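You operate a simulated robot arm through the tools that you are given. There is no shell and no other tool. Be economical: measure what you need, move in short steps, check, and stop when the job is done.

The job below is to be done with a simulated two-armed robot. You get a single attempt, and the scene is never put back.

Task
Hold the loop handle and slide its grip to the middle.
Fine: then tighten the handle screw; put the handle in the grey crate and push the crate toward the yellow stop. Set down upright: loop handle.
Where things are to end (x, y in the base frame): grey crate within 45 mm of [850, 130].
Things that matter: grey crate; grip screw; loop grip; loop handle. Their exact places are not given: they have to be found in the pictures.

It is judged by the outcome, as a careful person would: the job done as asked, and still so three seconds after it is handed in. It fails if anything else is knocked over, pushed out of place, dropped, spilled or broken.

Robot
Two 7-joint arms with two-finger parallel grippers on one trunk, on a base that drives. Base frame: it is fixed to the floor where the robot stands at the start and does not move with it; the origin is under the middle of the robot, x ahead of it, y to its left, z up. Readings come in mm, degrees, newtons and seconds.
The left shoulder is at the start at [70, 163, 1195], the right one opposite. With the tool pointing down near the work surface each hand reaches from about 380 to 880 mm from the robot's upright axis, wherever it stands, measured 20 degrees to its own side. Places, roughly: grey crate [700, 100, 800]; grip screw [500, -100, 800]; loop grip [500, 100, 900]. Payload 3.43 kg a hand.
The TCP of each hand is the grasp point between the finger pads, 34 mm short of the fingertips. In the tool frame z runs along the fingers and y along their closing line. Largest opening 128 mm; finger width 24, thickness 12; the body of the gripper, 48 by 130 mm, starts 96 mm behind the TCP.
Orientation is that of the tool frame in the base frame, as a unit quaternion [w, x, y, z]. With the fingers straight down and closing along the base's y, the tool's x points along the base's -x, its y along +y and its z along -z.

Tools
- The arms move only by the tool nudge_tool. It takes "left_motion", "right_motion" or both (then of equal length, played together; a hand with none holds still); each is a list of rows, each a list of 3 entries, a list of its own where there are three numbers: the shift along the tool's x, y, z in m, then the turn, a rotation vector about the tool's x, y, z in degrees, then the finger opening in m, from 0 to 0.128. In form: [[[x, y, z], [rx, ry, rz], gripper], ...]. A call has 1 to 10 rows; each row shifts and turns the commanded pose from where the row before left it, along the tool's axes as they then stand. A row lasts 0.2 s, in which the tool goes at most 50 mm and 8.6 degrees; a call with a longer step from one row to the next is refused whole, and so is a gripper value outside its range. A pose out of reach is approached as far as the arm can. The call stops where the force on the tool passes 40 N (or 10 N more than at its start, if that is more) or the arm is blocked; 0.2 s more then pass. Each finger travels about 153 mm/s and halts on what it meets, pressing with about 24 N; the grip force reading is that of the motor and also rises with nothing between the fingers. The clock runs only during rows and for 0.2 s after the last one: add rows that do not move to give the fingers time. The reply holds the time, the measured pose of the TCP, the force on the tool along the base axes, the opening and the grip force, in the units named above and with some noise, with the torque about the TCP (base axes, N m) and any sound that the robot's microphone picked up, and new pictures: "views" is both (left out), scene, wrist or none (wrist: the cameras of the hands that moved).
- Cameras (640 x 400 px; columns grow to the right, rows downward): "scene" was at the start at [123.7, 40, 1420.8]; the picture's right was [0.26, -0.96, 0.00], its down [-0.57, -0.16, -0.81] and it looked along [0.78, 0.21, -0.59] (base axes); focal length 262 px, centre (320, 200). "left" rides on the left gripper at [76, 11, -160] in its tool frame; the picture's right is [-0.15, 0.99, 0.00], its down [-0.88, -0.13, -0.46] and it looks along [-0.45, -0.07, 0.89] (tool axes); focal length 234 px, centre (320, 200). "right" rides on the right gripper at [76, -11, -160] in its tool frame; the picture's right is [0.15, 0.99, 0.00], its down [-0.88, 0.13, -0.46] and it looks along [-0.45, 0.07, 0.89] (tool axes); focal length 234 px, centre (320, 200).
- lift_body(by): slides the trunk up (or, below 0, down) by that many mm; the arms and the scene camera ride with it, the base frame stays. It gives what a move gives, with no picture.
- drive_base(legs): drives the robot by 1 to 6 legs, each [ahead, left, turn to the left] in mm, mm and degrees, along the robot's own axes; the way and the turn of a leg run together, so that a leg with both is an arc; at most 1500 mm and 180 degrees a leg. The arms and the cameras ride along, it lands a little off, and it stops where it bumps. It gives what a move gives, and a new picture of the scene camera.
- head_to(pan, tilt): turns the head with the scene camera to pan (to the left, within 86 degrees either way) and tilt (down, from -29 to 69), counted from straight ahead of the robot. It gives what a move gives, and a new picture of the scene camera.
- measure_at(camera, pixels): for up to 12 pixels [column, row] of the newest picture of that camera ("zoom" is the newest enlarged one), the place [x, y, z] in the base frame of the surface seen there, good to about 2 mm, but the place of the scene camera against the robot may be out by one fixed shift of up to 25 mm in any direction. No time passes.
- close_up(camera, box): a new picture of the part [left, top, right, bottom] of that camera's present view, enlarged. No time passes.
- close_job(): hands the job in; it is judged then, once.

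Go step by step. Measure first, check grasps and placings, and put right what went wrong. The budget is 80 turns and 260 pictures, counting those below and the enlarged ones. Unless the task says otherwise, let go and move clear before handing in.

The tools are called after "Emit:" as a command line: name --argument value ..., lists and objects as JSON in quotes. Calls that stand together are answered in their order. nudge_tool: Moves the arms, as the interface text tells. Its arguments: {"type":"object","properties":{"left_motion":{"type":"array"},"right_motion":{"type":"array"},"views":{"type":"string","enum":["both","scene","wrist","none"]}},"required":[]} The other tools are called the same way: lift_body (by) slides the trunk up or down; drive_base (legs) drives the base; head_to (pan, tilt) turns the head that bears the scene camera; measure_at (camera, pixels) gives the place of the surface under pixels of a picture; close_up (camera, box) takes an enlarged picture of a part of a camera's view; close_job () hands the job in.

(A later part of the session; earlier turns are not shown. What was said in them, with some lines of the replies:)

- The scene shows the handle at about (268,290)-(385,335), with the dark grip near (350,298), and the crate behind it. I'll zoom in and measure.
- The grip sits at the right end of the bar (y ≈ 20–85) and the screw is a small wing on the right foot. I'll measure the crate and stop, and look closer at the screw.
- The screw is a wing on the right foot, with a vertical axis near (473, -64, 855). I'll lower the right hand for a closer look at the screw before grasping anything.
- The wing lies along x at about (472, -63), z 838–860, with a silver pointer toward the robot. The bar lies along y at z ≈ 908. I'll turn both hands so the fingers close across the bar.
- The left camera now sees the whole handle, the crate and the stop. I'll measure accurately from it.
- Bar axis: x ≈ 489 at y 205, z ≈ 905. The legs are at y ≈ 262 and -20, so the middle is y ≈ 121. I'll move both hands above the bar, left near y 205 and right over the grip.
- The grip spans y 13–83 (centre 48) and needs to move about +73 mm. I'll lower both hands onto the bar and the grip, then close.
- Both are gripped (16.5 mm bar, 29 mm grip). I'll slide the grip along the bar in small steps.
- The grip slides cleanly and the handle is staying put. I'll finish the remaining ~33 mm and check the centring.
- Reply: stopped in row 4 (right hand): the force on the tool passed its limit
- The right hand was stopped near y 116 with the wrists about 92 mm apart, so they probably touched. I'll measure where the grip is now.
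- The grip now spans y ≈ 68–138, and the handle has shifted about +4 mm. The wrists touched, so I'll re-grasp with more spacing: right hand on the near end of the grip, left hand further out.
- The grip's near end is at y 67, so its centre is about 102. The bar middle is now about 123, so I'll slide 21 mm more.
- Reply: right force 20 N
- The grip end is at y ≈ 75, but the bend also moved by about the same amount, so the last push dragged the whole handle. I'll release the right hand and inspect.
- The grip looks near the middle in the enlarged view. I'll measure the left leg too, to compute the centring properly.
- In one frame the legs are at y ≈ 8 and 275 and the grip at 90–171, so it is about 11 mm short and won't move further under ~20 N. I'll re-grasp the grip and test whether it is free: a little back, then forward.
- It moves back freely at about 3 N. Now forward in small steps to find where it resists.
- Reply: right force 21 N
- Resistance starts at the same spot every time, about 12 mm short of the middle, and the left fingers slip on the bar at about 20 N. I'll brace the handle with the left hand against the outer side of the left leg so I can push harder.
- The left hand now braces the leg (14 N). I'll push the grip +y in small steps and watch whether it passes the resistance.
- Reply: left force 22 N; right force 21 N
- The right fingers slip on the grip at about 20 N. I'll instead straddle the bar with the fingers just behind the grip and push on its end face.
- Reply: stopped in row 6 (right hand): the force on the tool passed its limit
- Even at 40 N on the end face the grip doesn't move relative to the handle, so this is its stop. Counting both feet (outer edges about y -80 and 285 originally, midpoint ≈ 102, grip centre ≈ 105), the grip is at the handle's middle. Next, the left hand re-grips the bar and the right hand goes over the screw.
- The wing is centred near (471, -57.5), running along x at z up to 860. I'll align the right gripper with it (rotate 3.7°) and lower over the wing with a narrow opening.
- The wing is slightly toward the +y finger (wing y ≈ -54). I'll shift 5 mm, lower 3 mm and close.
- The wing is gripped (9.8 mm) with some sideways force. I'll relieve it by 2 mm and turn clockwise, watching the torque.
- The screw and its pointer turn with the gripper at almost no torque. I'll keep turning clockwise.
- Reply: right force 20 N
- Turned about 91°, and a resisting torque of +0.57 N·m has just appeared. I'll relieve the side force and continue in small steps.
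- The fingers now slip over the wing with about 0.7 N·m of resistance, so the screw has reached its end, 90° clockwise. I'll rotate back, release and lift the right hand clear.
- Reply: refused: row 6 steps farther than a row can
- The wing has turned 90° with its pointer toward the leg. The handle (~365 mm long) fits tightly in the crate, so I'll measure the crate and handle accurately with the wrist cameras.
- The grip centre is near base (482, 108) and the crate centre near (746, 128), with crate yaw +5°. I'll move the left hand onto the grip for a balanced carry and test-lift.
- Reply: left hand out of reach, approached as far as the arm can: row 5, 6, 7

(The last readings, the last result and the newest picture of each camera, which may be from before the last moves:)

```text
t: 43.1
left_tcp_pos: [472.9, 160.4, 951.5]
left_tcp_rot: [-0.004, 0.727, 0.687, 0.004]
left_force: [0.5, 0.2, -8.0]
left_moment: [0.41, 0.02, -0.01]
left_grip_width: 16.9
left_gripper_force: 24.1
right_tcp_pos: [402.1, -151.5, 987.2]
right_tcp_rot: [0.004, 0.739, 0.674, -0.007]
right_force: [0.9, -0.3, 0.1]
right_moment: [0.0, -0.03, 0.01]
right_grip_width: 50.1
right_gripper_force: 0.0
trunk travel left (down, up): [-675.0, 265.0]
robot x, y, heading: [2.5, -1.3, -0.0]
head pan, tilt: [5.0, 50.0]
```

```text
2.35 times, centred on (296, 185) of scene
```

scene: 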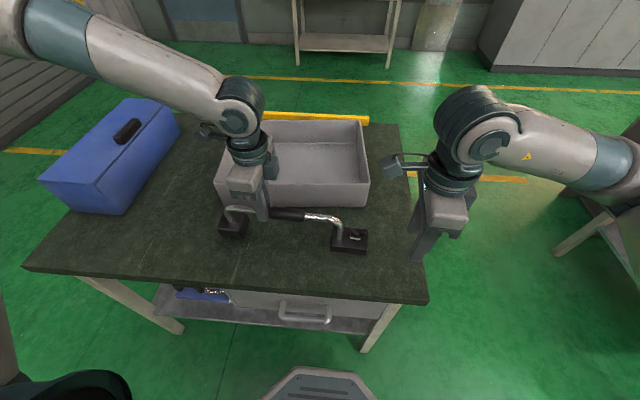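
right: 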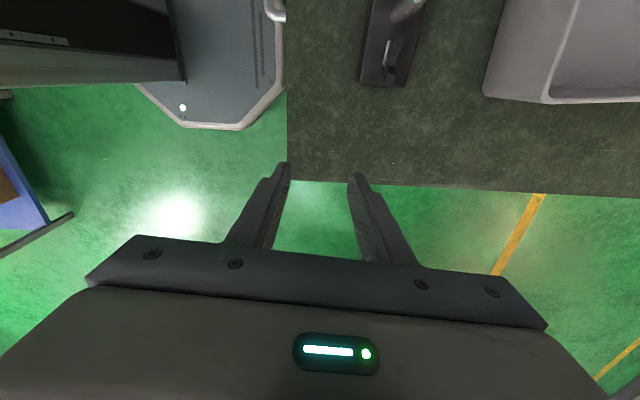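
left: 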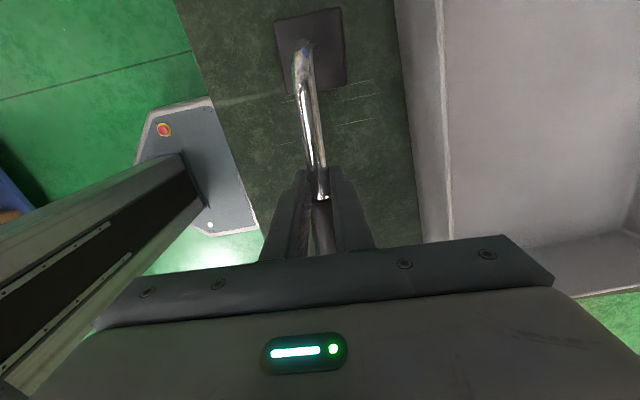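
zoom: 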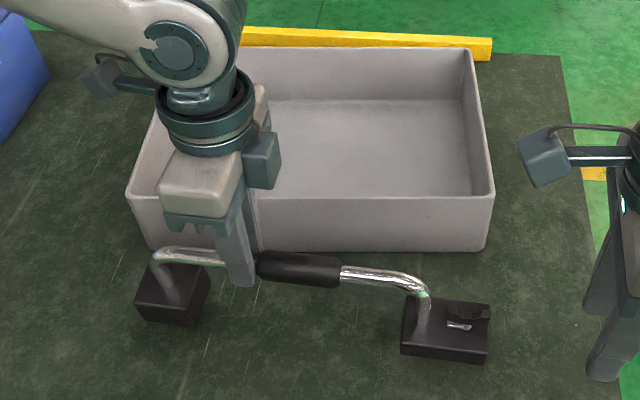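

The left arm ran into its inner reach limit and caught the bar at y 161, lifting that end about 20 mm. I'll set it back down, release, and use the right hand for the grip instead.

Emit:
nudge_tool --left_motion '[[[0, 0, 0.01], [0, 0, 0], 0.0], [[0, 0, 0.009], [0, 0, 0], 0.0], [[0, 0, 0.004], [0, 0, 0], 0.0], [[0, 0, 0], [0, 0, 0], 0.03], [[0, 0, 0], [0, 0, 0], 0.06]]' --views "none"

Emit:
nudge_tool --left_motion '[[[0, 0, -0.045], [0, 0, 0], 0.06], [[0.02, 0, -0.04], [0, 0, 0], 0.06], [[0.045, 0, -0.015], [0, 0, 0], 0.06], [[0.045, 0, 0], [0, 0, 0], 0.06], [[0.045, 0, 0], [0, 0, 0], 0.06], [[0.045, 0, 0], [0, 0, 0], 0.06]]' --views "both"

Emit:
close_up --camera "scene" --box '[200, 100, 392, 270]'

```text
t: 44.3
left_tcp_pos: [474.2, 161.9, 928.9]
left_tcp_rot: [-0.003, 0.726, 0.687, 0.004]
left_force: [0.2, 0.4, -0.2]
left_moment: [-0.03, 0.03, 0.02]
left_grip_width: 60.1
left_gripper_force: 0.0
right_tcp_pos: [402.0, -151.3, 987.2]
right_tcp_rot: [0.005, 0.739, 0.674, -0.006]
right_force: [0.1, 0.3, -0.4]
right_moment: [-0.04, -0.01, -0.03]
right_grip_width: 49.6
right_gripper_force: 0.0
trunk travel left (down, up): [-675.0, 265.0]
robot x, y, heading: [-1.0, -2.8, -0.1]
head pan, tilt: [5.0, 50.0]
```

```text
t: 45.7
left_tcp_pos: [484.1, 362.4, 1031.4]
left_tcp_rot: [-0.003, 0.727, 0.686, 0.003]
left_force: [-0.6, 0.9, 0.5]
left_moment: [0.02, 0.01, 0.04]
left_grip_width: 60.0
left_gripper_force: 0.0
right_tcp_pos: [402.1, -149.6, 987.8]
right_tcp_rot: [0.005, 0.739, 0.674, -0.007]
right_force: [-0.4, -0.6, 0.4]
right_moment: [0.0, -0.02, 0.0]
right_grip_width: 49.9
right_gripper_force: 0.1
trunk travel left (down, up): [-675.0, 265.0]
robot x, y, heading: [-2.4, 4.1, -0.1]
head pan, tilt: [5.0, 50.0]
```

scene: 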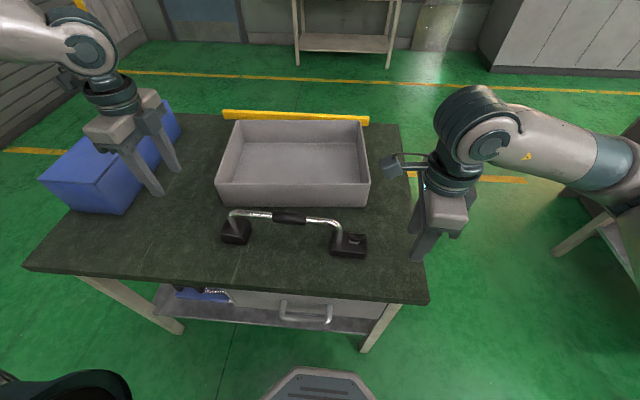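
left: 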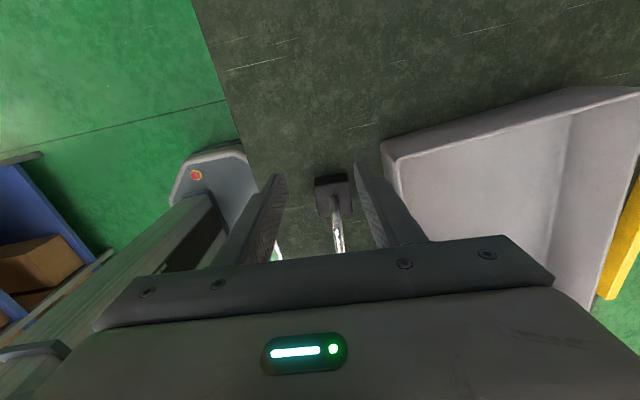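

```text
2.35 times, centred on (296, 185) of scene
```

zoom: 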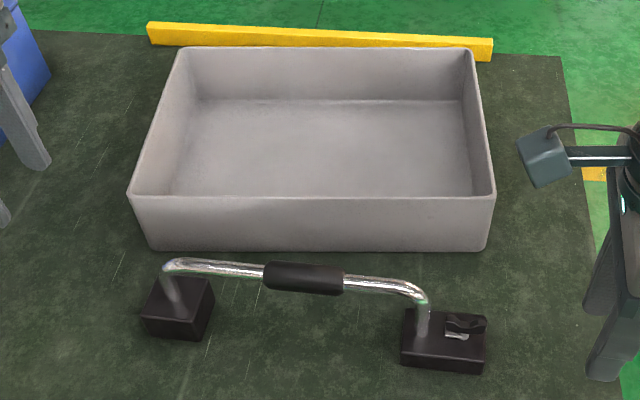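

A clear view now. I'll measure the crate's inner corners, the handle and the grip in this one frame.

Emit:
measure_at --camera "zoom" --pixels '[[184, 48], [472, 50], [493, 192], [130, 192], [312, 198], [200, 100], [463, 101], [470, 190], [175, 190], [155, 40], [490, 55], [320, 43]]'

Emit:
measure_at --camera "zoom" --pixels '[[266, 270], [341, 284], [303, 275], [172, 280], [421, 320], [140, 315], [212, 285], [405, 318], [487, 320], [483, 368], [250, 267], [370, 284]]'

Emit:
measure_at --camera "left" --pixels '[[383, 143], [393, 158], [400, 185], [332, 190], [316, 184], [348, 180], [339, 225], [600, 305], [565, 112]]'

```text
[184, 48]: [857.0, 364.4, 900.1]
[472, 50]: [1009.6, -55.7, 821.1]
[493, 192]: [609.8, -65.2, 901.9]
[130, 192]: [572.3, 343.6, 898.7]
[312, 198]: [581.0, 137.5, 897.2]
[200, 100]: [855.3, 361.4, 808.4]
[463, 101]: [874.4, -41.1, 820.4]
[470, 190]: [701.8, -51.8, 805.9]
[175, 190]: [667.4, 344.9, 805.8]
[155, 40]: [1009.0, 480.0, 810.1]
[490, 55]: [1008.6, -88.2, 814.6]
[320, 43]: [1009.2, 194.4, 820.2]
```

```text
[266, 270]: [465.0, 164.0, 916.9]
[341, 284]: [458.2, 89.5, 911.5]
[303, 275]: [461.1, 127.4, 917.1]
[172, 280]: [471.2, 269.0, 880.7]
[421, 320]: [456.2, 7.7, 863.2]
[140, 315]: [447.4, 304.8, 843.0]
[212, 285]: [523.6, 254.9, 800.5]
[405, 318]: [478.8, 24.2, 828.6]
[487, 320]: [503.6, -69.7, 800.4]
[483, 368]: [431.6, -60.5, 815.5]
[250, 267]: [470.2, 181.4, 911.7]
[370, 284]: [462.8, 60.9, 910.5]
```

```text
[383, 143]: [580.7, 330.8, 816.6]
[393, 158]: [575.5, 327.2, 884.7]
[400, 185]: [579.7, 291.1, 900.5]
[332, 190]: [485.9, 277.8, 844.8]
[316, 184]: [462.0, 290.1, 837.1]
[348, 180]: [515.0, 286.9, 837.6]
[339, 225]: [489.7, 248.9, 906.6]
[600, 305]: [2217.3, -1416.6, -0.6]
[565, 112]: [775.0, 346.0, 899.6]
```

Inner length is about 397 mm against the handle's 365 mm, so an aligned placement has about 16 mm of margin each end. I'll bring the right hand onto the grip.

Emit:
nudge_tool --right_motion '[[[0, 0, 0], [0, 0, -1.9], 0.07], [[0.0436, 0.0102, 0], [0, 0, 0], 0.07], [[0.0436, 0.0102, 0], [0, 0, 0], 0.07], [[0.0436, 0.0102, 0], [0, 0, 0], 0.07], [[0.0436, 0.0102, 0], [0, 0, 0], 0.07], [[0.0436, 0.0102, 0], [0, 0, 0], 0.07], [[0.0436, 0.0102, 0], [0, 0, 0], 0.07]]' --views "wrist"

```text
t: 47.3
left_tcp_pos: [484.6, 362.5, 1030.6]
left_tcp_rot: [-0.002, 0.727, 0.686, 0.003]
left_force: [0.1, 0.2, 0.7]
left_moment: [-0.02, -0.01, -0.03]
left_grip_width: 59.5
left_gripper_force: 0.1
right_tcp_pos: [477.3, 105.7, 982.7]
right_tcp_rot: [0.005, 0.727, 0.686, -0.007]
right_force: [0.0, 0.5, -1.1]
right_moment: [-0.02, 0.0, 0.04]
right_grip_width: 69.8
right_gripper_force: 0.0
trunk travel left (down, up): [-675.0, 265.0]
robot x, y, heading: [2.0, -1.0, 0.0]
head pan, tilt: [5.0, 50.0]
```

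right: 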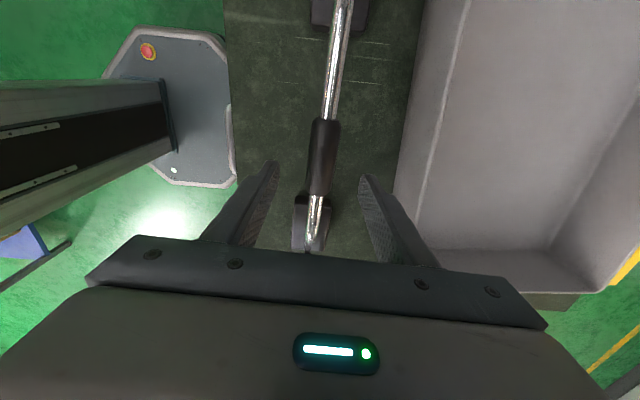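

Emit:
measure_at --camera "right" --pixels '[[326, 122], [322, 155], [319, 193], [337, 60], [328, 28], [440, 130], [417, 230], [300, 205], [550, 250], [636, 150]]'

Emit:
nudge_tool --right_motion '[[[0.004, 0.002, 0.04], [0, 0, 0], 0.06], [[0, 0, 0.036], [0, 0, 0], 0.06], [[0, 0, 0], [0, 0, 0], 0.04], [[0, 0, 0], [0, 0, 0], 0.02], [[0, 0, 0], [0, 0, 0], 0.0], [[0, 0, 0], [0, 0, 0], 0.0], [[0, 0, -0.01], [0, 0, 0], 0.0], [[0, 0, -0.015], [0, 0, 0], 0.0]]' --views "both"

Emit:
close_up --camera "scene" --box '[200, 100, 392, 270]'

```text
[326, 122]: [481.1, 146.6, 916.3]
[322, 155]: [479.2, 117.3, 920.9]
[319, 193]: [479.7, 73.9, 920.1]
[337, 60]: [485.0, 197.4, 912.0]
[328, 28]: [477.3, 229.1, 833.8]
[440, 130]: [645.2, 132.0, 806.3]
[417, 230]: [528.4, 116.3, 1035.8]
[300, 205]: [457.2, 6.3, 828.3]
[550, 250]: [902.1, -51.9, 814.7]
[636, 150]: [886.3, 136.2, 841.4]
```

```text
t: 49.1
left_tcp_pos: [483.8, 361.2, 1032.1]
left_tcp_rot: [-0.004, 0.727, 0.686, 0.004]
left_force: [-0.4, 0.9, 0.4]
left_moment: [-0.01, 0.0, -0.01]
left_grip_width: 60.0
left_gripper_force: 0.0
right_tcp_pos: [479.3, 107.6, 932.2]
right_tcp_rot: [0.005, 0.727, 0.686, -0.007]
right_force: [-0.4, -0.3, -7.4]
right_moment: [-0.02, 0.02, -0.01]
right_grip_width: 29.1
right_gripper_force: 24.1
trunk travel left (down, up): [-675.0, 265.0]
robot x, y, heading: [2.0, -1.2, 0.1]
head pan, tilt: [5.0, 50.0]
```

scene: 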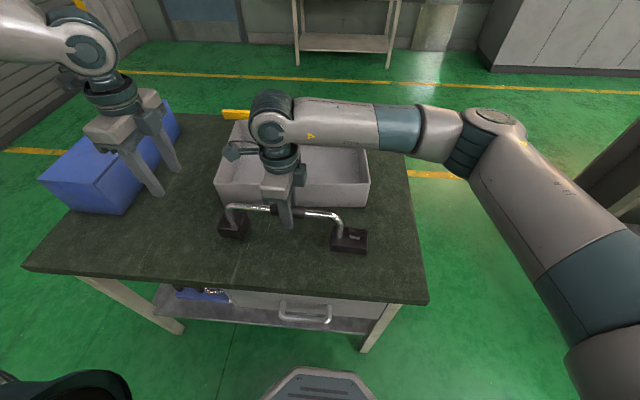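
right: 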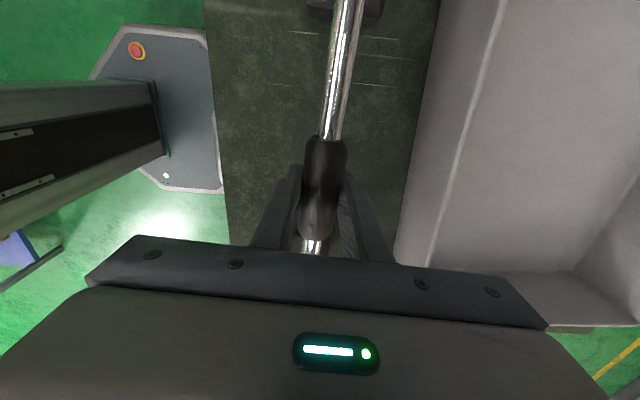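

```text
2.35 times, centred on (296, 185) of scene
```

zoom: 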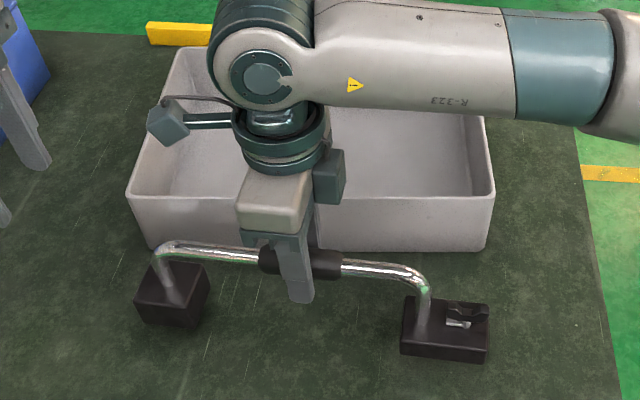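

The lift is balanced (7.4 N, near-zero moments, level). I'll raise it above the rim, align with the crate yaw and move over the crate, stepping the left hand aside.

Emit:
nudge_tool --left_motion '[[[0.03, 0, 0], [0, 0, 0], 0.03], [[0.03, 0, 0], [0, 0, 0], 0.0], [[0, 0, 0], [0, 0, 0], 0.0], [[0, 0, 0], [0, 0, 0], 0.0], [[0, 0, 0], [0, 0, 0], 0.0], [[0, 0, 0], [0, 0, 0], 0.0]]' --right_motion '[[[0, 0, -0.03], [0, 0, 0], 0.0], [[0, 0, -0.03], [0, 0, 0], 0.0], [[0, 0, -0.03], [0, 0, 0], 0.0], [[0, 0, -0.027], [0, 0, 0], 0.0], [[0, 0, 0], [0, 0, -4.2], 0.0], [[0, 0, 0], [0, 0, -4.1], 0.0]]' --views "scene"

```text
t: 50.5
left_tcp_pos: [489.2, 420.7, 1032.3]
left_tcp_rot: [-0.003, 0.728, 0.686, 0.005]
left_force: [0.5, 0.1, 0.6]
left_moment: [-0.01, -0.01, -0.01]
left_grip_width: 0.0
left_gripper_force: 24.3
right_tcp_pos: [481.2, 111.2, 1048.6]
right_tcp_rot: [0.004, 0.675, 0.738, -0.007]
right_force: [0.3, -0.9, -7.9]
right_moment: [-0.02, -0.01, 0.02]
right_grip_width: 29.0
right_gripper_force: 24.7
trunk travel left (down, up): [-675.0, 265.0]
robot x, y, heading: [1.8, -2.8, 0.4]
head pan, tilt: [5.0, 50.0]
```

scene: 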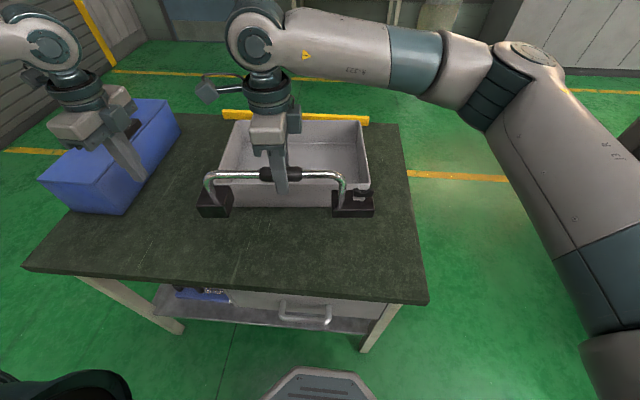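

Emit:
nudge_tool --right_motion '[[[0.0004, 0.0365, 0], [0, 0, 0], 0.0], [[0.0004, 0.0365, 0], [0, 0, 0], 0.0], [[0.0004, 0.0365, 0], [0, 0, 0], 0.0], [[0.0004, 0.0365, 0], [0, 0, 0], 0.0], [[0.0004, 0.0365, 0], [0, 0, 0], 0.0], [[0.0004, 0.0365, 0], [0, 0, 0], 0.0], [[0.0004, 0.0365, 0], [0, 0, 0], 0.0]]' --views "both"

Emit:
close_up --camera "scene" --box '[190, 80, 398, 220]'

```text
t: 52.1
left_tcp_pos: [489.0, 423.3, 1029.9]
left_tcp_rot: [-0.002, 0.726, 0.687, 0.003]
left_force: [0.5, -0.2, -0.1]
left_moment: [-0.02, -0.01, 0.03]
left_grip_width: 0.2
left_gripper_force: 24.3
right_tcp_pos: [729.9, 133.8, 1047.1]
right_tcp_rot: [0.005, 0.674, 0.739, -0.008]
right_force: [-0.6, 1.1, -7.7]
right_moment: [-0.08, -0.02, 0.06]
right_grip_width: 29.3
right_gripper_force: 23.7
right hand out of reach, approached as far as the arm can: row 7
trunk travel left (down, up): [-675.0, 265.0]
robot x, y, heading: [-0.2, -0.3, 0.0]
head pan, tilt: [5.0, 50.0]
```

scene: 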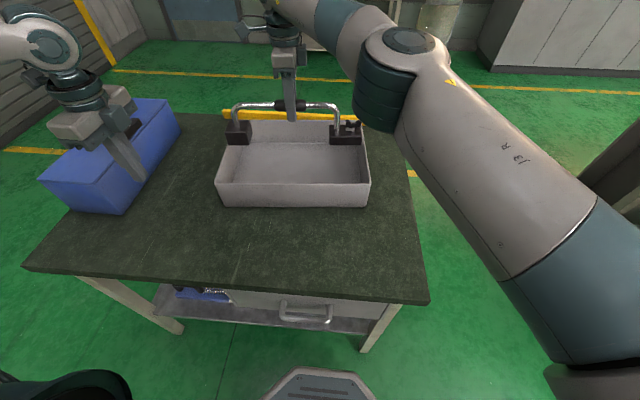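
right: 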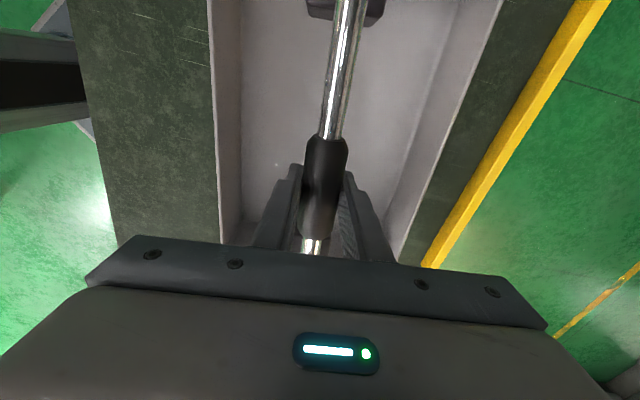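

```text
2.86 times, centred on (294, 150) of scene
```

zoom: 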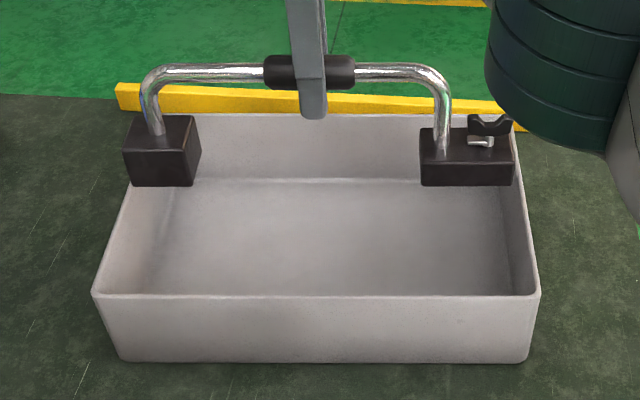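

Emit:
measure_at --camera "zoom" --pixels '[[131, 181], [192, 180], [423, 180], [510, 180], [300, 76], [100, 291], [536, 290], [522, 200], [160, 150], [507, 135]]'

Emit:
measure_at --camera "right" --pixels '[[310, 8], [380, 12], [212, 60], [226, 200], [475, 80], [425, 190], [240, 150], [430, 110]]'

```text
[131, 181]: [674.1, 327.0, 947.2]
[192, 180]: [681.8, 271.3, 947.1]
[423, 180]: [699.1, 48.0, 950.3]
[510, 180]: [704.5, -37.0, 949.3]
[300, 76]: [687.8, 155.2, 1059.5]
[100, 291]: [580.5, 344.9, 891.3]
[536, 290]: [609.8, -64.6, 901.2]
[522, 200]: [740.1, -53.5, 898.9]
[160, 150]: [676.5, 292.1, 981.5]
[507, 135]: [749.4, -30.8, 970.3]
```

```text
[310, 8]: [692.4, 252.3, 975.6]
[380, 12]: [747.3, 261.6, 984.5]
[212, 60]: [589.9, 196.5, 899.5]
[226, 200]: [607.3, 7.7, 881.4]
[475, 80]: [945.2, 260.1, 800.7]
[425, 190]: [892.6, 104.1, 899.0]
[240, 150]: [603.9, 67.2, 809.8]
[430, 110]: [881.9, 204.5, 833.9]
```

The handle is aligned and centred, with margins of about 20 and 14 mm to the end walls. The right arm is at its reach limit, so I'll raise the left hand and lower with the trunk.

Emit:
nudge_tool --left_motion '[[[0, 0, -0.045], [0, 0, 0], 0.0], [[0, 0, -0.045], [0, 0, 0], 0.0], [[0, 0, -0.045], [0, 0, 0], 0.0], [[0, 0, -0.04], [0, 0, 0], 0.0]]' --views "none"

Emit:
lift_body --by -90

Emit:
close_up --camera "scene" --box '[170, 60, 410, 230]'

```text
t: 53.1
left_tcp_pos: [489.9, 418.0, 1208.3]
left_tcp_rot: [-0.004, 0.727, 0.687, 0.003]
left_force: [0.4, 0.1, 0.3]
left_moment: [-0.02, -0.04, -0.01]
left_grip_width: 0.0
left_gripper_force: 24.3
right_tcp_pos: [730.4, 130.7, 1048.4]
right_tcp_rot: [0.003, 0.676, 0.737, -0.007]
right_force: [-0.7, 0.0, -8.5]
right_moment: [0.0, -0.02, 0.0]
right_grip_width: 29.5
right_gripper_force: 23.8
trunk travel left (down, up): [-675.0, 265.0]
robot x, y, heading: [0.2, -1.0, -0.2]
head pan, tilt: [5.0, 50.0]
```

```text
t: 54.4
left_tcp_pos: [490.5, 417.9, 1117.7]
left_tcp_rot: [-0.004, 0.727, 0.687, 0.004]
left_force: [-0.8, 0.3, 1.0]
left_moment: [0.01, 0.01, 0.01]
left_grip_width: 0.0
left_gripper_force: 24.3
right_tcp_pos: [731.6, 131.1, 957.1]
right_tcp_rot: [0.004, 0.676, 0.737, -0.008]
right_force: [-0.5, 0.3, -8.5]
right_moment: [-0.03, -0.02, 0.04]
right_grip_width: 28.9
right_gripper_force: 23.5
trunk travel left (down, up): [-585.0, 355.0]
robot x, y, heading: [1.7, -0.3, 0.0]
head pan, tilt: [5.0, 50.0]
```

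```text
2.35 times, centred on (290, 145) of scene
```

zoom: 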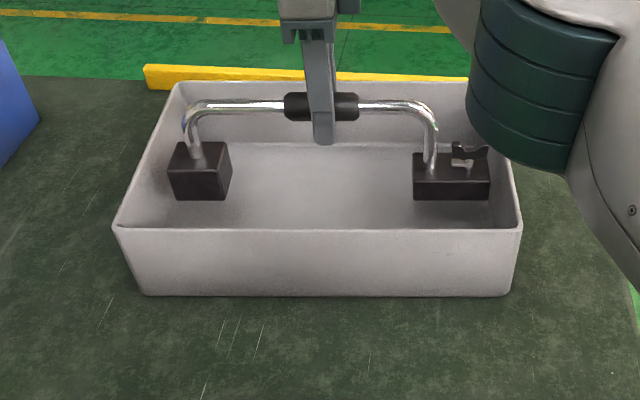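

The handle is inside the walls with clearance. I'll lower the rest of the way in steps.

Emit:
lift_body --by -36

Emit:
lift_body --by -6

Emit:
close_up --camera "scene" --box '[170, 60, 410, 230]'

```text
t: 55.2
left_tcp_pos: [489.8, 419.5, 1081.9]
left_tcp_rot: [-0.004, 0.727, 0.687, 0.004]
left_force: [-1.0, 0.5, -0.3]
left_moment: [-0.01, -0.02, 0.02]
left_grip_width: 0.2
left_gripper_force: 23.5
right_tcp_pos: [729.9, 130.6, 921.5]
right_tcp_rot: [0.005, 0.676, 0.737, -0.007]
right_force: [-0.5, -0.8, -7.1]
right_moment: [0.02, -0.01, 0.01]
right_grip_width: 29.3
right_gripper_force: 24.0
trunk travel left (down, up): [-549.0, 391.0]
robot x, y, heading: [0.1, 5.9, -0.1]
head pan, tilt: [5.0, 50.0]
```

```text
t: 55.7
left_tcp_pos: [490.4, 418.5, 1075.5]
left_tcp_rot: [-0.004, 0.726, 0.687, 0.004]
left_force: [-0.7, -0.1, 0.2]
left_moment: [0.01, -0.01, -0.04]
left_grip_width: 0.2
left_gripper_force: 23.5
right_tcp_pos: [729.8, 130.5, 915.4]
right_tcp_rot: [0.004, 0.676, 0.737, -0.007]
right_force: [-0.5, -0.1, -7.6]
right_moment: [-0.01, 0.02, -0.01]
right_grip_width: 29.1
right_gripper_force: 24.3
trunk travel left (down, up): [-543.0, 397.0]
robot x, y, heading: [0.5, -1.4, 0.1]
head pan, tilt: [5.0, 50.0]
```

```text
2.35 times, centred on (290, 145) of scene
```

zoom: 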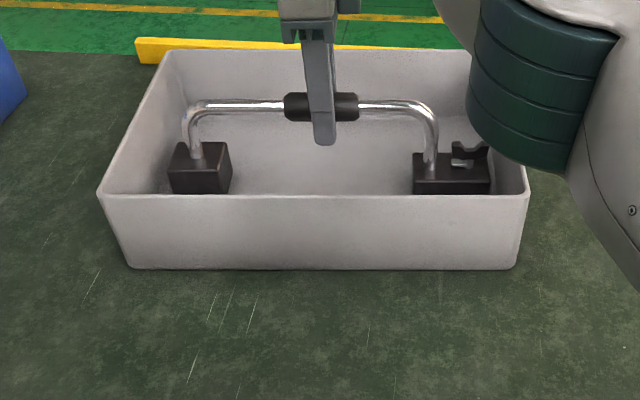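

Still carrying 7.6 N at z 915. I'll lower in small increments until the load transfers.

Emit:
lift_body --by -3

Emit:
lift_body --by -2

Emit:
lift_body --by -2

```text
t: 56.2
left_tcp_pos: [490.1, 419.2, 1072.4]
left_tcp_rot: [-0.005, 0.727, 0.687, 0.004]
left_force: [0.2, -0.1, -0.1]
left_moment: [0.02, -0.02, -0.02]
left_grip_width: 0.2
left_gripper_force: 23.9
right_tcp_pos: [730.0, 130.5, 913.1]
right_tcp_rot: [0.004, 0.675, 0.737, -0.007]
right_force: [-0.3, 0.6, -2.8]
right_moment: [-0.05, -0.13, 0.02]
right_grip_width: 28.9
right_gripper_force: 24.0
trunk travel left (down, up): [-540.0, 400.0]
robot x, y, heading: [2.2, 1.1, 0.1]
head pan, tilt: [5.0, 50.0]
```

```text
t: 56.8
left_tcp_pos: [489.3, 418.4, 1070.8]
left_tcp_rot: [-0.004, 0.727, 0.687, 0.004]
left_force: [-0.1, -0.4, -0.4]
left_moment: [-0.03, -0.01, -0.06]
left_grip_width: 0.2
left_gripper_force: 24.1
right_tcp_pos: [729.8, 130.3, 913.4]
right_tcp_rot: [0.004, 0.676, 0.737, -0.005]
right_force: [4.8, 0.4, 12.5]
right_moment: [-0.11, -0.03, 0.04]
right_grip_width: 28.9
right_gripper_force: 23.7
trunk travel left (down, up): [-538.0, 402.0]
robot x, y, heading: [2.9, 0.8, 0.0]
head pan, tilt: [5.0, 50.0]
```

```text
t: 57.3
left_tcp_pos: [489.4, 417.3, 1070.3]
left_tcp_rot: [-0.003, 0.727, 0.687, 0.004]
left_force: [-0.4, 0.4, 0.0]
left_moment: [-0.04, -0.01, 0.02]
left_grip_width: 0.0
left_gripper_force: 23.5
right_tcp_pos: [729.8, 130.4, 910.4]
right_tcp_rot: [0.004, 0.676, 0.737, -0.005]
right_force: [7.1, 1.1, 20.1]
right_moment: [0.03, -0.04, 0.05]
right_grip_width: 29.3
right_gripper_force: 23.5
trunk travel left (down, up): [-536.0, 404.0]
robot x, y, heading: [1.7, -1.8, 0.2]
head pan, tilt: [5.0, 50.0]
```

It is resting on the crate floor. I'll ease the pressure, open the hand and lift clear.

Emit:
lift_body --by 2.5

Emit:
nudge_tool --right_motion '[[[0, 0, 0], [0, 0, 0], 0.04], [[0, 0, 0], [0, 0, 0], 0.06], [[0, 0, 0], [0, 0, 0], 0.06]]' --views "none"

Emit:
lift_body --by 130

Emit:
nudge_tool --right_motion '[[[0, -0.045, 0], [0, 0, 0], 0.06], [[0, -0.045, 0], [0, 0, 0], 0.03], [[0, -0.045, 0], [0, 0, 0], 0.0], [[0, -0.045, 0], [0, 0, 0], 0.0], [[0, -0.045, 0], [0, 0, 0], 0.0]]' --views "scene"

Emit:
close_up --camera "scene" --box '[190, 80, 398, 220]'

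```text
t: 57.8
left_tcp_pos: [490.1, 418.6, 1071.4]
left_tcp_rot: [-0.004, 0.726, 0.688, 0.004]
left_force: [-0.1, 0.2, 0.7]
left_moment: [0.01, 0.01, 0.0]
left_grip_width: 0.0
left_gripper_force: 23.9
right_tcp_pos: [729.0, 130.6, 911.0]
right_tcp_rot: [0.004, 0.675, 0.738, -0.007]
right_force: [5.4, -0.3, 7.3]
right_moment: [0.12, -0.1, -0.07]
right_grip_width: 29.1
right_gripper_force: 24.3
trunk travel left (down, up): [-538.0, 401.0]
robot x, y, heading: [-2.3, 2.9, -0.2]
head pan, tilt: [5.0, 50.0]
```

```text
t: 58.6
left_tcp_pos: [491.1, 418.6, 1070.5]
left_tcp_rot: [-0.003, 0.726, 0.687, 0.004]
left_force: [-0.9, 0.3, 0.4]
left_moment: [-0.04, 0.01, 0.0]
left_grip_width: 0.0
left_gripper_force: 23.8
right_tcp_pos: [730.4, 130.8, 911.2]
right_tcp_rot: [0.004, 0.676, 0.737, -0.007]
right_force: [-0.3, -0.4, 0.4]
right_moment: [0.0, 0.04, -0.03]
right_grip_width: 59.8
right_gripper_force: 0.2
trunk travel left (down, up): [-538.0, 401.0]
robot x, y, heading: [2.7, 0.6, -0.2]
head pan, tilt: [5.0, 50.0]
```

```text
t: 60.2
left_tcp_pos: [490.3, 419.2, 1200.7]
left_tcp_rot: [-0.003, 0.727, 0.687, 0.004]
left_force: [-0.1, -0.4, 0.4]
left_moment: [-0.01, -0.01, -0.01]
left_grip_width: 0.0
left_gripper_force: 23.8
right_tcp_pos: [731.2, 130.9, 1040.9]
right_tcp_rot: [0.004, 0.676, 0.737, -0.007]
right_force: [-0.5, -0.8, 0.0]
right_moment: [0.01, -0.01, -0.03]
right_grip_width: 60.0
right_gripper_force: 0.1
trunk travel left (down, up): [-668.0, 271.0]
robot x, y, heading: [-3.1, -3.8, 0.2]
head pan, tilt: [5.0, 50.0]
```

```text
t: 61.4
left_tcp_pos: [488.3, 420.5, 1201.4]
left_tcp_rot: [-0.004, 0.727, 0.687, 0.004]
left_force: [-0.2, 0.7, 0.0]
left_moment: [0.0, 0.0, -0.02]
left_grip_width: 0.0
left_gripper_force: 23.5
right_tcp_pos: [504.9, 110.2, 1044.2]
right_tcp_rot: [0.005, 0.675, 0.737, -0.007]
right_force: [-0.2, 0.1, 0.3]
right_moment: [-0.01, -0.04, -0.02]
right_grip_width: 0.1
right_gripper_force: 24.1
trunk travel left (down, up): [-668.0, 271.0]
robot x, y, heading: [3.0, -0.1, -0.3]
head pan, tilt: [5.0, 50.0]
```

scene: 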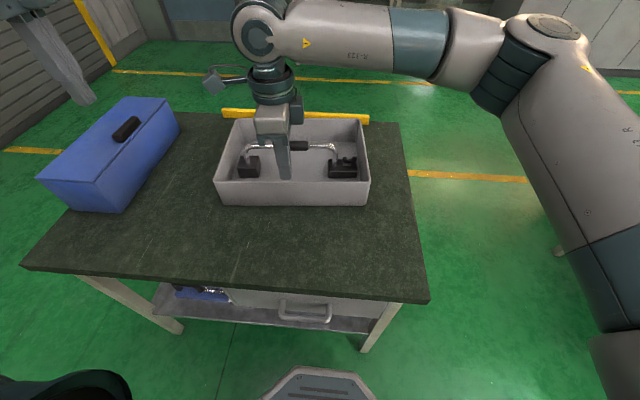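

```text
2.86 times, centred on (294, 150) of scene
```

zoom: 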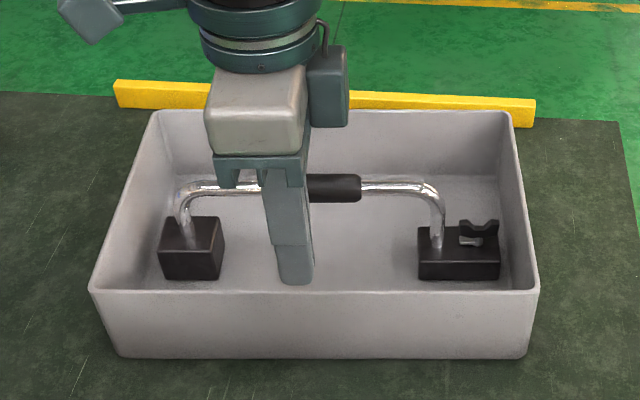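

The handle stands upright in the crate with the screw wing visible. Now I'll bring both closed hands down in front of the crate's front wall (x ≈ 590–605) to push it squarely.

Emit:
lift_body --by -150

Emit:
nudge_tool --left_motion '[[[-0.0319, 0.0112, 0.031], [0, 0, -0.5], 0.0], [[-0.0319, 0.0112, 0.031], [0, 0, -0.5], 0.0], [[-0.0319, 0.0112, 0.031], [0, 0, -0.5], 0.0], [[-0.0319, 0.0112, 0.031], [0, 0, -0.5], 0.0], [[-0.0319, 0.0112, 0.031], [0, 0, -0.5], 0.0], [[-0.0319, 0.0112, 0.031], [0, 0, -0.5], 0.0]]' --right_motion '[[[-0.0124, 0.0081, 0.0048], [0, 0, 0.8], 0.0], [[-0.0124, 0.0081, 0.0048], [0, 0, 0.8], 0.0], [[-0.0124, 0.0081, 0.0048], [0, 0, 0.8], 0.0], [[-0.0124, 0.0081, 0.0048], [0, 0, 0.8], 0.0], [[-0.0124, 0.0081, 0.0048], [0, 0, 0.8], 0.0], [[-0.0124, 0.0081, 0.0048], [0, 0, 0.8], 0.0]]' --views "both"

```text
t: 63.1
left_tcp_pos: [489.8, 418.9, 1051.0]
left_tcp_rot: [-0.003, 0.726, 0.687, 0.004]
left_force: [-1.1, -0.2, 0.1]
left_moment: [0.01, -0.03, 0.03]
left_grip_width: 0.1
left_gripper_force: 23.3
right_tcp_pos: [505.7, 109.5, 891.5]
right_tcp_rot: [0.005, 0.675, 0.737, -0.006]
right_force: [0.0, -0.5, 0.7]
right_moment: [-0.02, 0.0, -0.01]
right_grip_width: 0.1
right_gripper_force: 23.9
trunk travel left (down, up): [-518.0, 422.0]
robot x, y, heading: [-2.3, 1.2, 0.0]
head pan, tilt: [5.0, 50.0]
```

```text
t: 64.5
left_tcp_pos: [552.0, 224.5, 864.2]
left_tcp_rot: [-0.004, 0.709, 0.705, 0.004]
left_force: [0.8, -0.1, -0.1]
left_moment: [0.03, 0.03, -0.01]
left_grip_width: 0.0
left_gripper_force: 24.0
right_tcp_pos: [561.1, 37.9, 862.7]
right_tcp_rot: [0.003, 0.706, 0.708, -0.007]
right_force: [-0.6, -0.2, -0.3]
right_moment: [0.05, 0.0, -0.01]
right_grip_width: 0.0
right_gripper_force: 24.4
trunk travel left (down, up): [-518.0, 422.0]
robot x, y, heading: [-1.5, 1.3, 0.0]
head pan, tilt: [5.0, 50.0]
```

scene: 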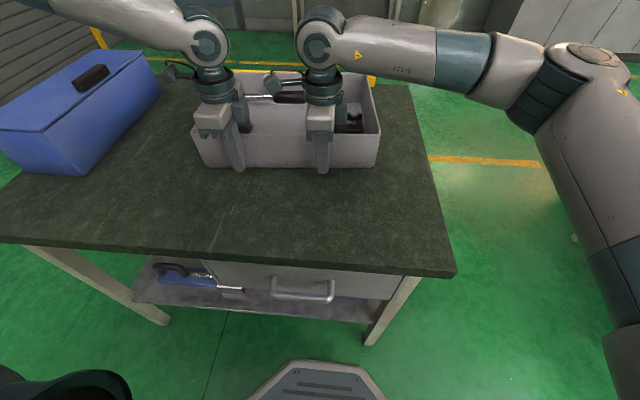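
right: 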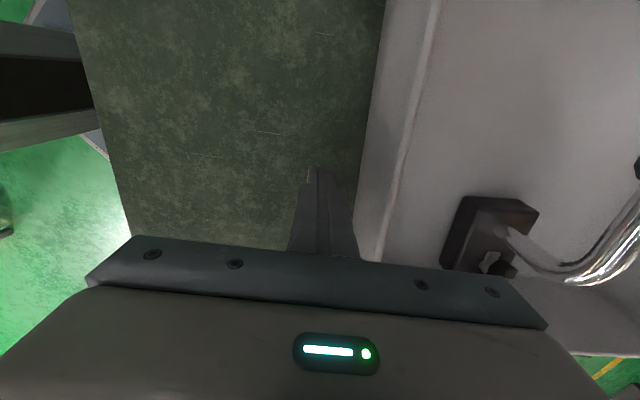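
left: 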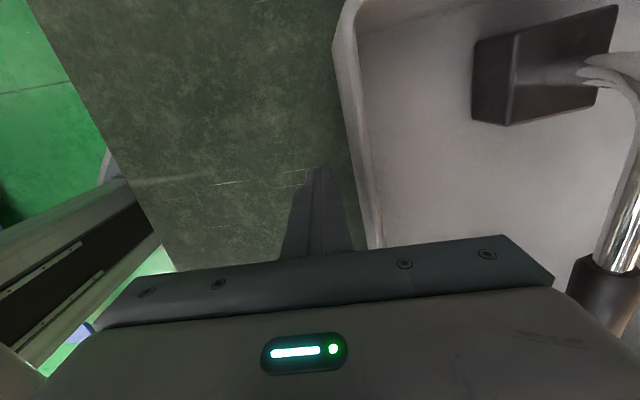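

Both hands are in front of the wall with bodies above the rim. Pushing forward in small steps, first to x ≈ 600.

Emit:
nudge_tool --left_motion '[[[0, 0.006, 0], [0, 0, 0], 0], [[0, 0.006, 0], [0, 0, 0], 0], [[0, 0.006, 0], [0, 0, 0], 0], [[0, 0.006, 0], [0, 0, 0], 0], [[0, 0.006, 0], [0, 0, 0], 0], [[0, 0.006, 0], [0, 0, 0], 0], [[0, 0.006, 0], [0, 0, 0], 0], [[0, 0.006, 0], [0, 0, 0], 0]]' --right_motion '[[[0, 0.005, 0], [0, 0, 0], 0], [[0, 0.005, 0], [0, 0, 0], 0], [[0, 0.005, 0], [0, 0, 0], 0], [[0, 0.005, 0], [0, 0, 0], 0], [[0, 0.005, 0], [0, 0, 0], 0], [[0, 0.005, 0], [0, 0, 0], 0], [[0, 0.005, 0], [0, 0, 0], 0], [[0, 0.005, 0], [0, 0, 0], 0]]' --views "scene"

```text
t: 66.3
left_tcp_pos: [598.3, 227.4, 864.7]
left_tcp_rot: [-0.002, 0.708, 0.706, 0.004]
left_force: [-2.9, 1.1, -0.5]
left_moment: [-0.03, -0.09, 0.05]
left_grip_width: 0.3
left_gripper_force: 23.7
right_tcp_pos: [599.3, 38.1, 864.2]
right_tcp_rot: [0.005, 0.706, 0.708, -0.007]
right_force: [0.5, 0.9, 0.8]
right_moment: [0.04, -0.01, 0.02]
right_grip_width: 0.0
right_gripper_force: 24.4
trunk travel left (down, up): [-518.0, 422.0]
robot x, y, heading: [2.2, -0.7, 0.0]
head pan, tilt: [5.0, 50.0]
```

scene: 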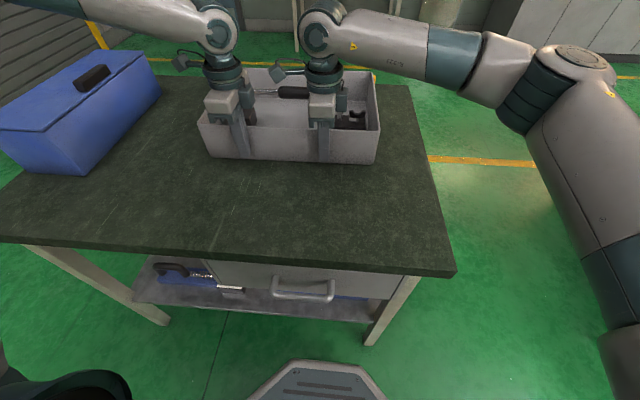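

The crate slides easily. I'll push another 80 mm together.

Emit:
nudge_tool --left_motion '[[[0, 0.008, 0], [0, 0, 0], 0], [[0, 0.008, 0], [0, 0, 0], 0], [[0, 0.008, 0], [0, 0, 0], 0], [[0, 0.008, 0], [0, 0, 0], 0], [[0, 0.008, 0], [0, 0, 0], 0], [[0, 0.008, 0], [0, 0, 0], 0], [[0, 0.008, 0], [0, 0, 0], 0], [[0, 0.008, 0], [0, 0, 0], 0], [[0, 0.008, 0], [0, 0, 0], 0], [[0, 0.008, 0], [0, 0, 0], 0]]' --right_motion '[[[0, 0.008, 0], [0, 0, 0], 0], [[0, 0.008, 0], [0, 0, 0], 0], [[0, 0.008, 0], [0, 0, 0], 0], [[0, 0.008, 0], [0, 0, 0], 0], [[0, 0.008, 0], [0, 0, 0], 0], [[0, 0.008, 0], [0, 0, 0], 0], [[0, 0.008, 0], [0, 0, 0], 0], [[0, 0.008, 0], [0, 0, 0], 0], [[0, 0.008, 0], [0, 0, 0], 0], [[0, 0.008, 0], [0, 0, 0], 0]]' --views "both"

Emit:
close_up --camera "scene" --box '[180, 40, 400, 180]'

```text
t: 68.5
left_tcp_pos: [668.3, 234.8, 865.4]
left_tcp_rot: [-0.002, 0.709, 0.705, 0.003]
left_force: [-0.4, -0.2, 0.6]
left_moment: [-0.01, -0.01, -0.02]
left_grip_width: 0.0
left_gripper_force: 23.9
left hand out of reach, approached as far as the arm can: row 9, 10
right_tcp_pos: [679.6, 38.2, 864.6]
right_tcp_rot: [0.004, 0.705, 0.709, -0.006]
right_force: [-4.6, 0.0, 1.1]
right_moment: [0.0, -0.17, 0.03]
right_grip_width: 0.0
right_gripper_force: 23.9
trunk travel left (down, up): [-518.0, 422.0]
robot x, y, heading: [-1.9, 1.0, 0.0]
head pan, tilt: [5.0, 50.0]
```

scene: 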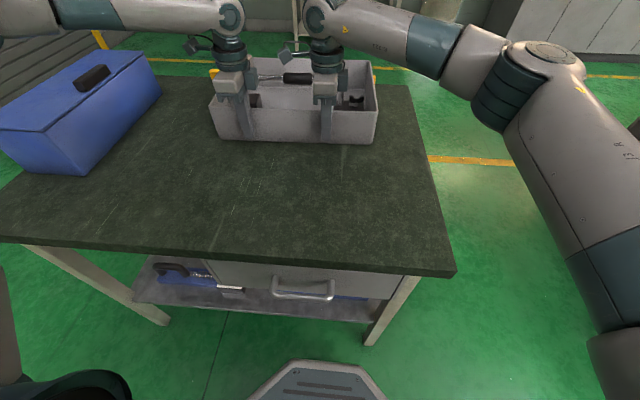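
right: 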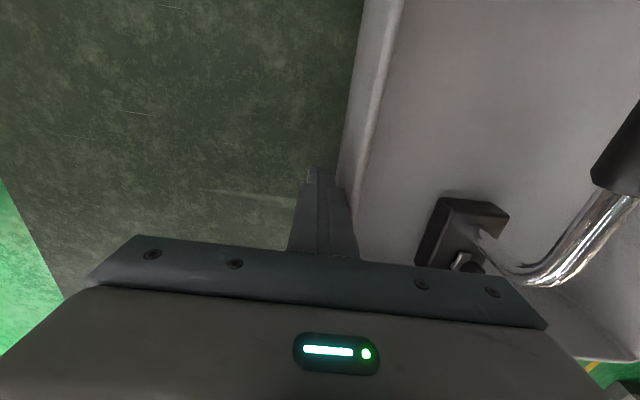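
left: 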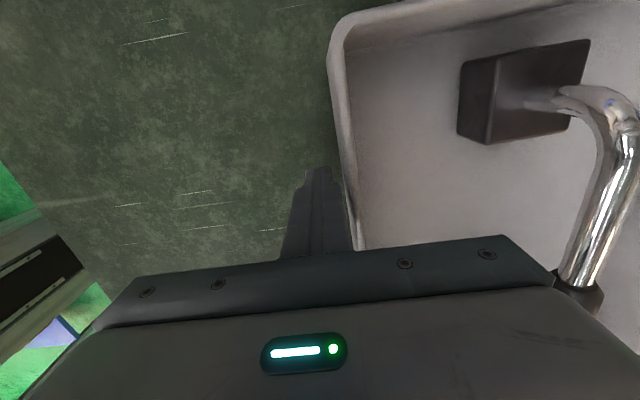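

```text
2.86 times, centred on (290, 110) of scene
```

zoom: 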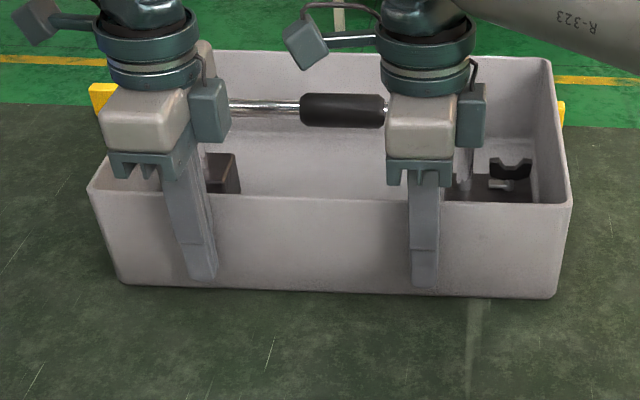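

Emit:
measure_at --camera "left" --pixels '[[333, 40], [340, 100], [350, 170], [357, 240]]'

Emit:
measure_at --camera "right" --pixels '[[395, 30], [385, 80], [370, 140], [358, 200]]'

Emit:
measure_at --camera "zoom" --pixels '[[550, 62], [549, 70], [570, 198], [92, 183], [310, 197], [360, 54], [563, 105], [98, 100]]'

```text
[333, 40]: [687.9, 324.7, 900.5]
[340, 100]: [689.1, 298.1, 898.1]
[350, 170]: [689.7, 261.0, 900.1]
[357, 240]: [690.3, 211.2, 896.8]
```

```text
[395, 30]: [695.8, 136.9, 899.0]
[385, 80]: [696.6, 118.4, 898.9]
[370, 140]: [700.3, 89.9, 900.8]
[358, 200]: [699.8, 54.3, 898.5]
```

```text
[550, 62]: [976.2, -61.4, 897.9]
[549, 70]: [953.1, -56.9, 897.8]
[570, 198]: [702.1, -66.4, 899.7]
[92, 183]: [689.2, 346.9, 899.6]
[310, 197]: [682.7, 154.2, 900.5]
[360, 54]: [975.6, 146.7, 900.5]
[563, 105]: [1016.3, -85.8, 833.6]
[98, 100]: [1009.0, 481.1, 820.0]
```

The front rim is at x ≈ 693, so the crate centre is about (835, 125), roughly 16 mm from the target and within tolerance. I'll back both hands off and raise them clear for a final check.

Emit:
nudge_tool --left_motion '[[[0, -0.03, 0], [0, 0, 0], 0], [[0, -0.045, 0], [0, 0, 0], 0], [[0, -0.03, -0.03], [0, 0, 0], 0], [[0, 0, -0.045], [0, 0, 0], 0], [[0.02, 0, -0.045], [0, 0, 0], 0], [[0.045, 0, -0.02], [0, 0, 0], 0], [[0.045, 0, 0], [0, 0, 0], 0], [[0.045, 0, 0], [0, 0, 0], 0]]' --right_motion '[[[0, -0.03, 0], [0, 0, 0], 0], [[0, -0.045, 0], [0, 0, 0], 0], [[0, -0.045, 0], [0, 0, 0], 0], [[0, -0.03, -0.03], [0, 0, 0], 0], [[-0.03, 0, -0.03], [0, 0, 0], 0], [[-0.045, 0, 0], [0, 0, 0], 0], [[-0.045, 0, 0], [0, 0, 0], 0], [[-0.045, 0, 0], [0, 0, 0], 0]]' --views "scene"

Emit:
close_up --camera "scene" --box '[180, 40, 400, 180]'

```text
t: 70.3
left_tcp_pos: [562.9, 388.8, 1007.7]
left_tcp_rot: [-0.003, 0.709, 0.706, 0.005]
left_force: [1.1, -1.0, 0.0]
left_moment: [-0.01, -0.02, -0.02]
left_grip_width: 0.0
left_gripper_force: 24.5
right_tcp_pos: [528.7, -125.3, 929.1]
right_tcp_rot: [0.005, 0.706, 0.708, -0.005]
right_force: [-0.2, -0.4, 0.7]
right_moment: [-0.01, 0.01, 0.0]
right_grip_width: 0.1
right_gripper_force: 23.7
trunk travel left (down, up): [-518.0, 422.0]
robot x, y, heading: [-0.4, -0.3, 0.1]
head pan, tilt: [5.0, 50.0]
```

scene: 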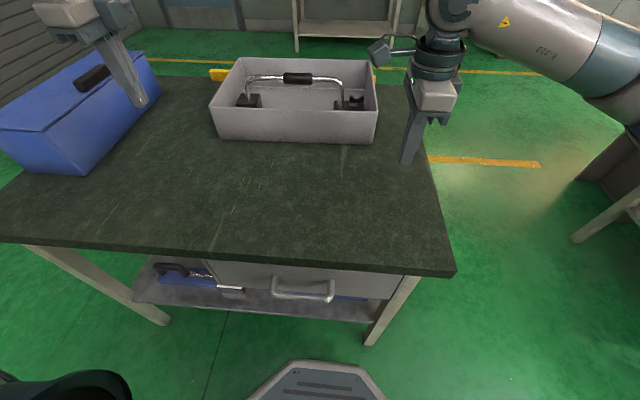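

```text
2.86 times, centred on (290, 110) of scene
```

zoom: 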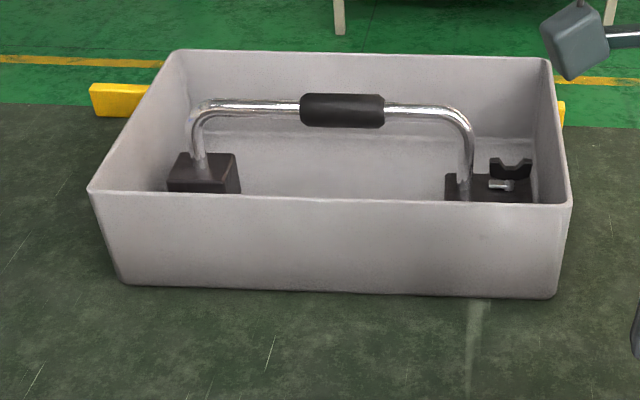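

The final view shows the handle upright in the crate, the grip near mid-bar, the wing turned, the crate by the stop, the hands clear and nothing else disturbed. Handing in.

Emit:
close_job

```text
The job is handed in.
```

I handed the job in with everything done, except that the grip sits about 10–12 mm off the exact midpoint between the legs. It hit a firm stop there and would not move further even at 40 N. Measured across the whole handle, feet included, it is within a few millimetres of the middle.

- **Screw:** I turned it 90° clockwise until it would go no further (about 0.7 N·m).
- **Handle:** it stands upright in the grey crate.
- **Crate:** its centre is at about (835, 125), roughly 16 mm from the target.
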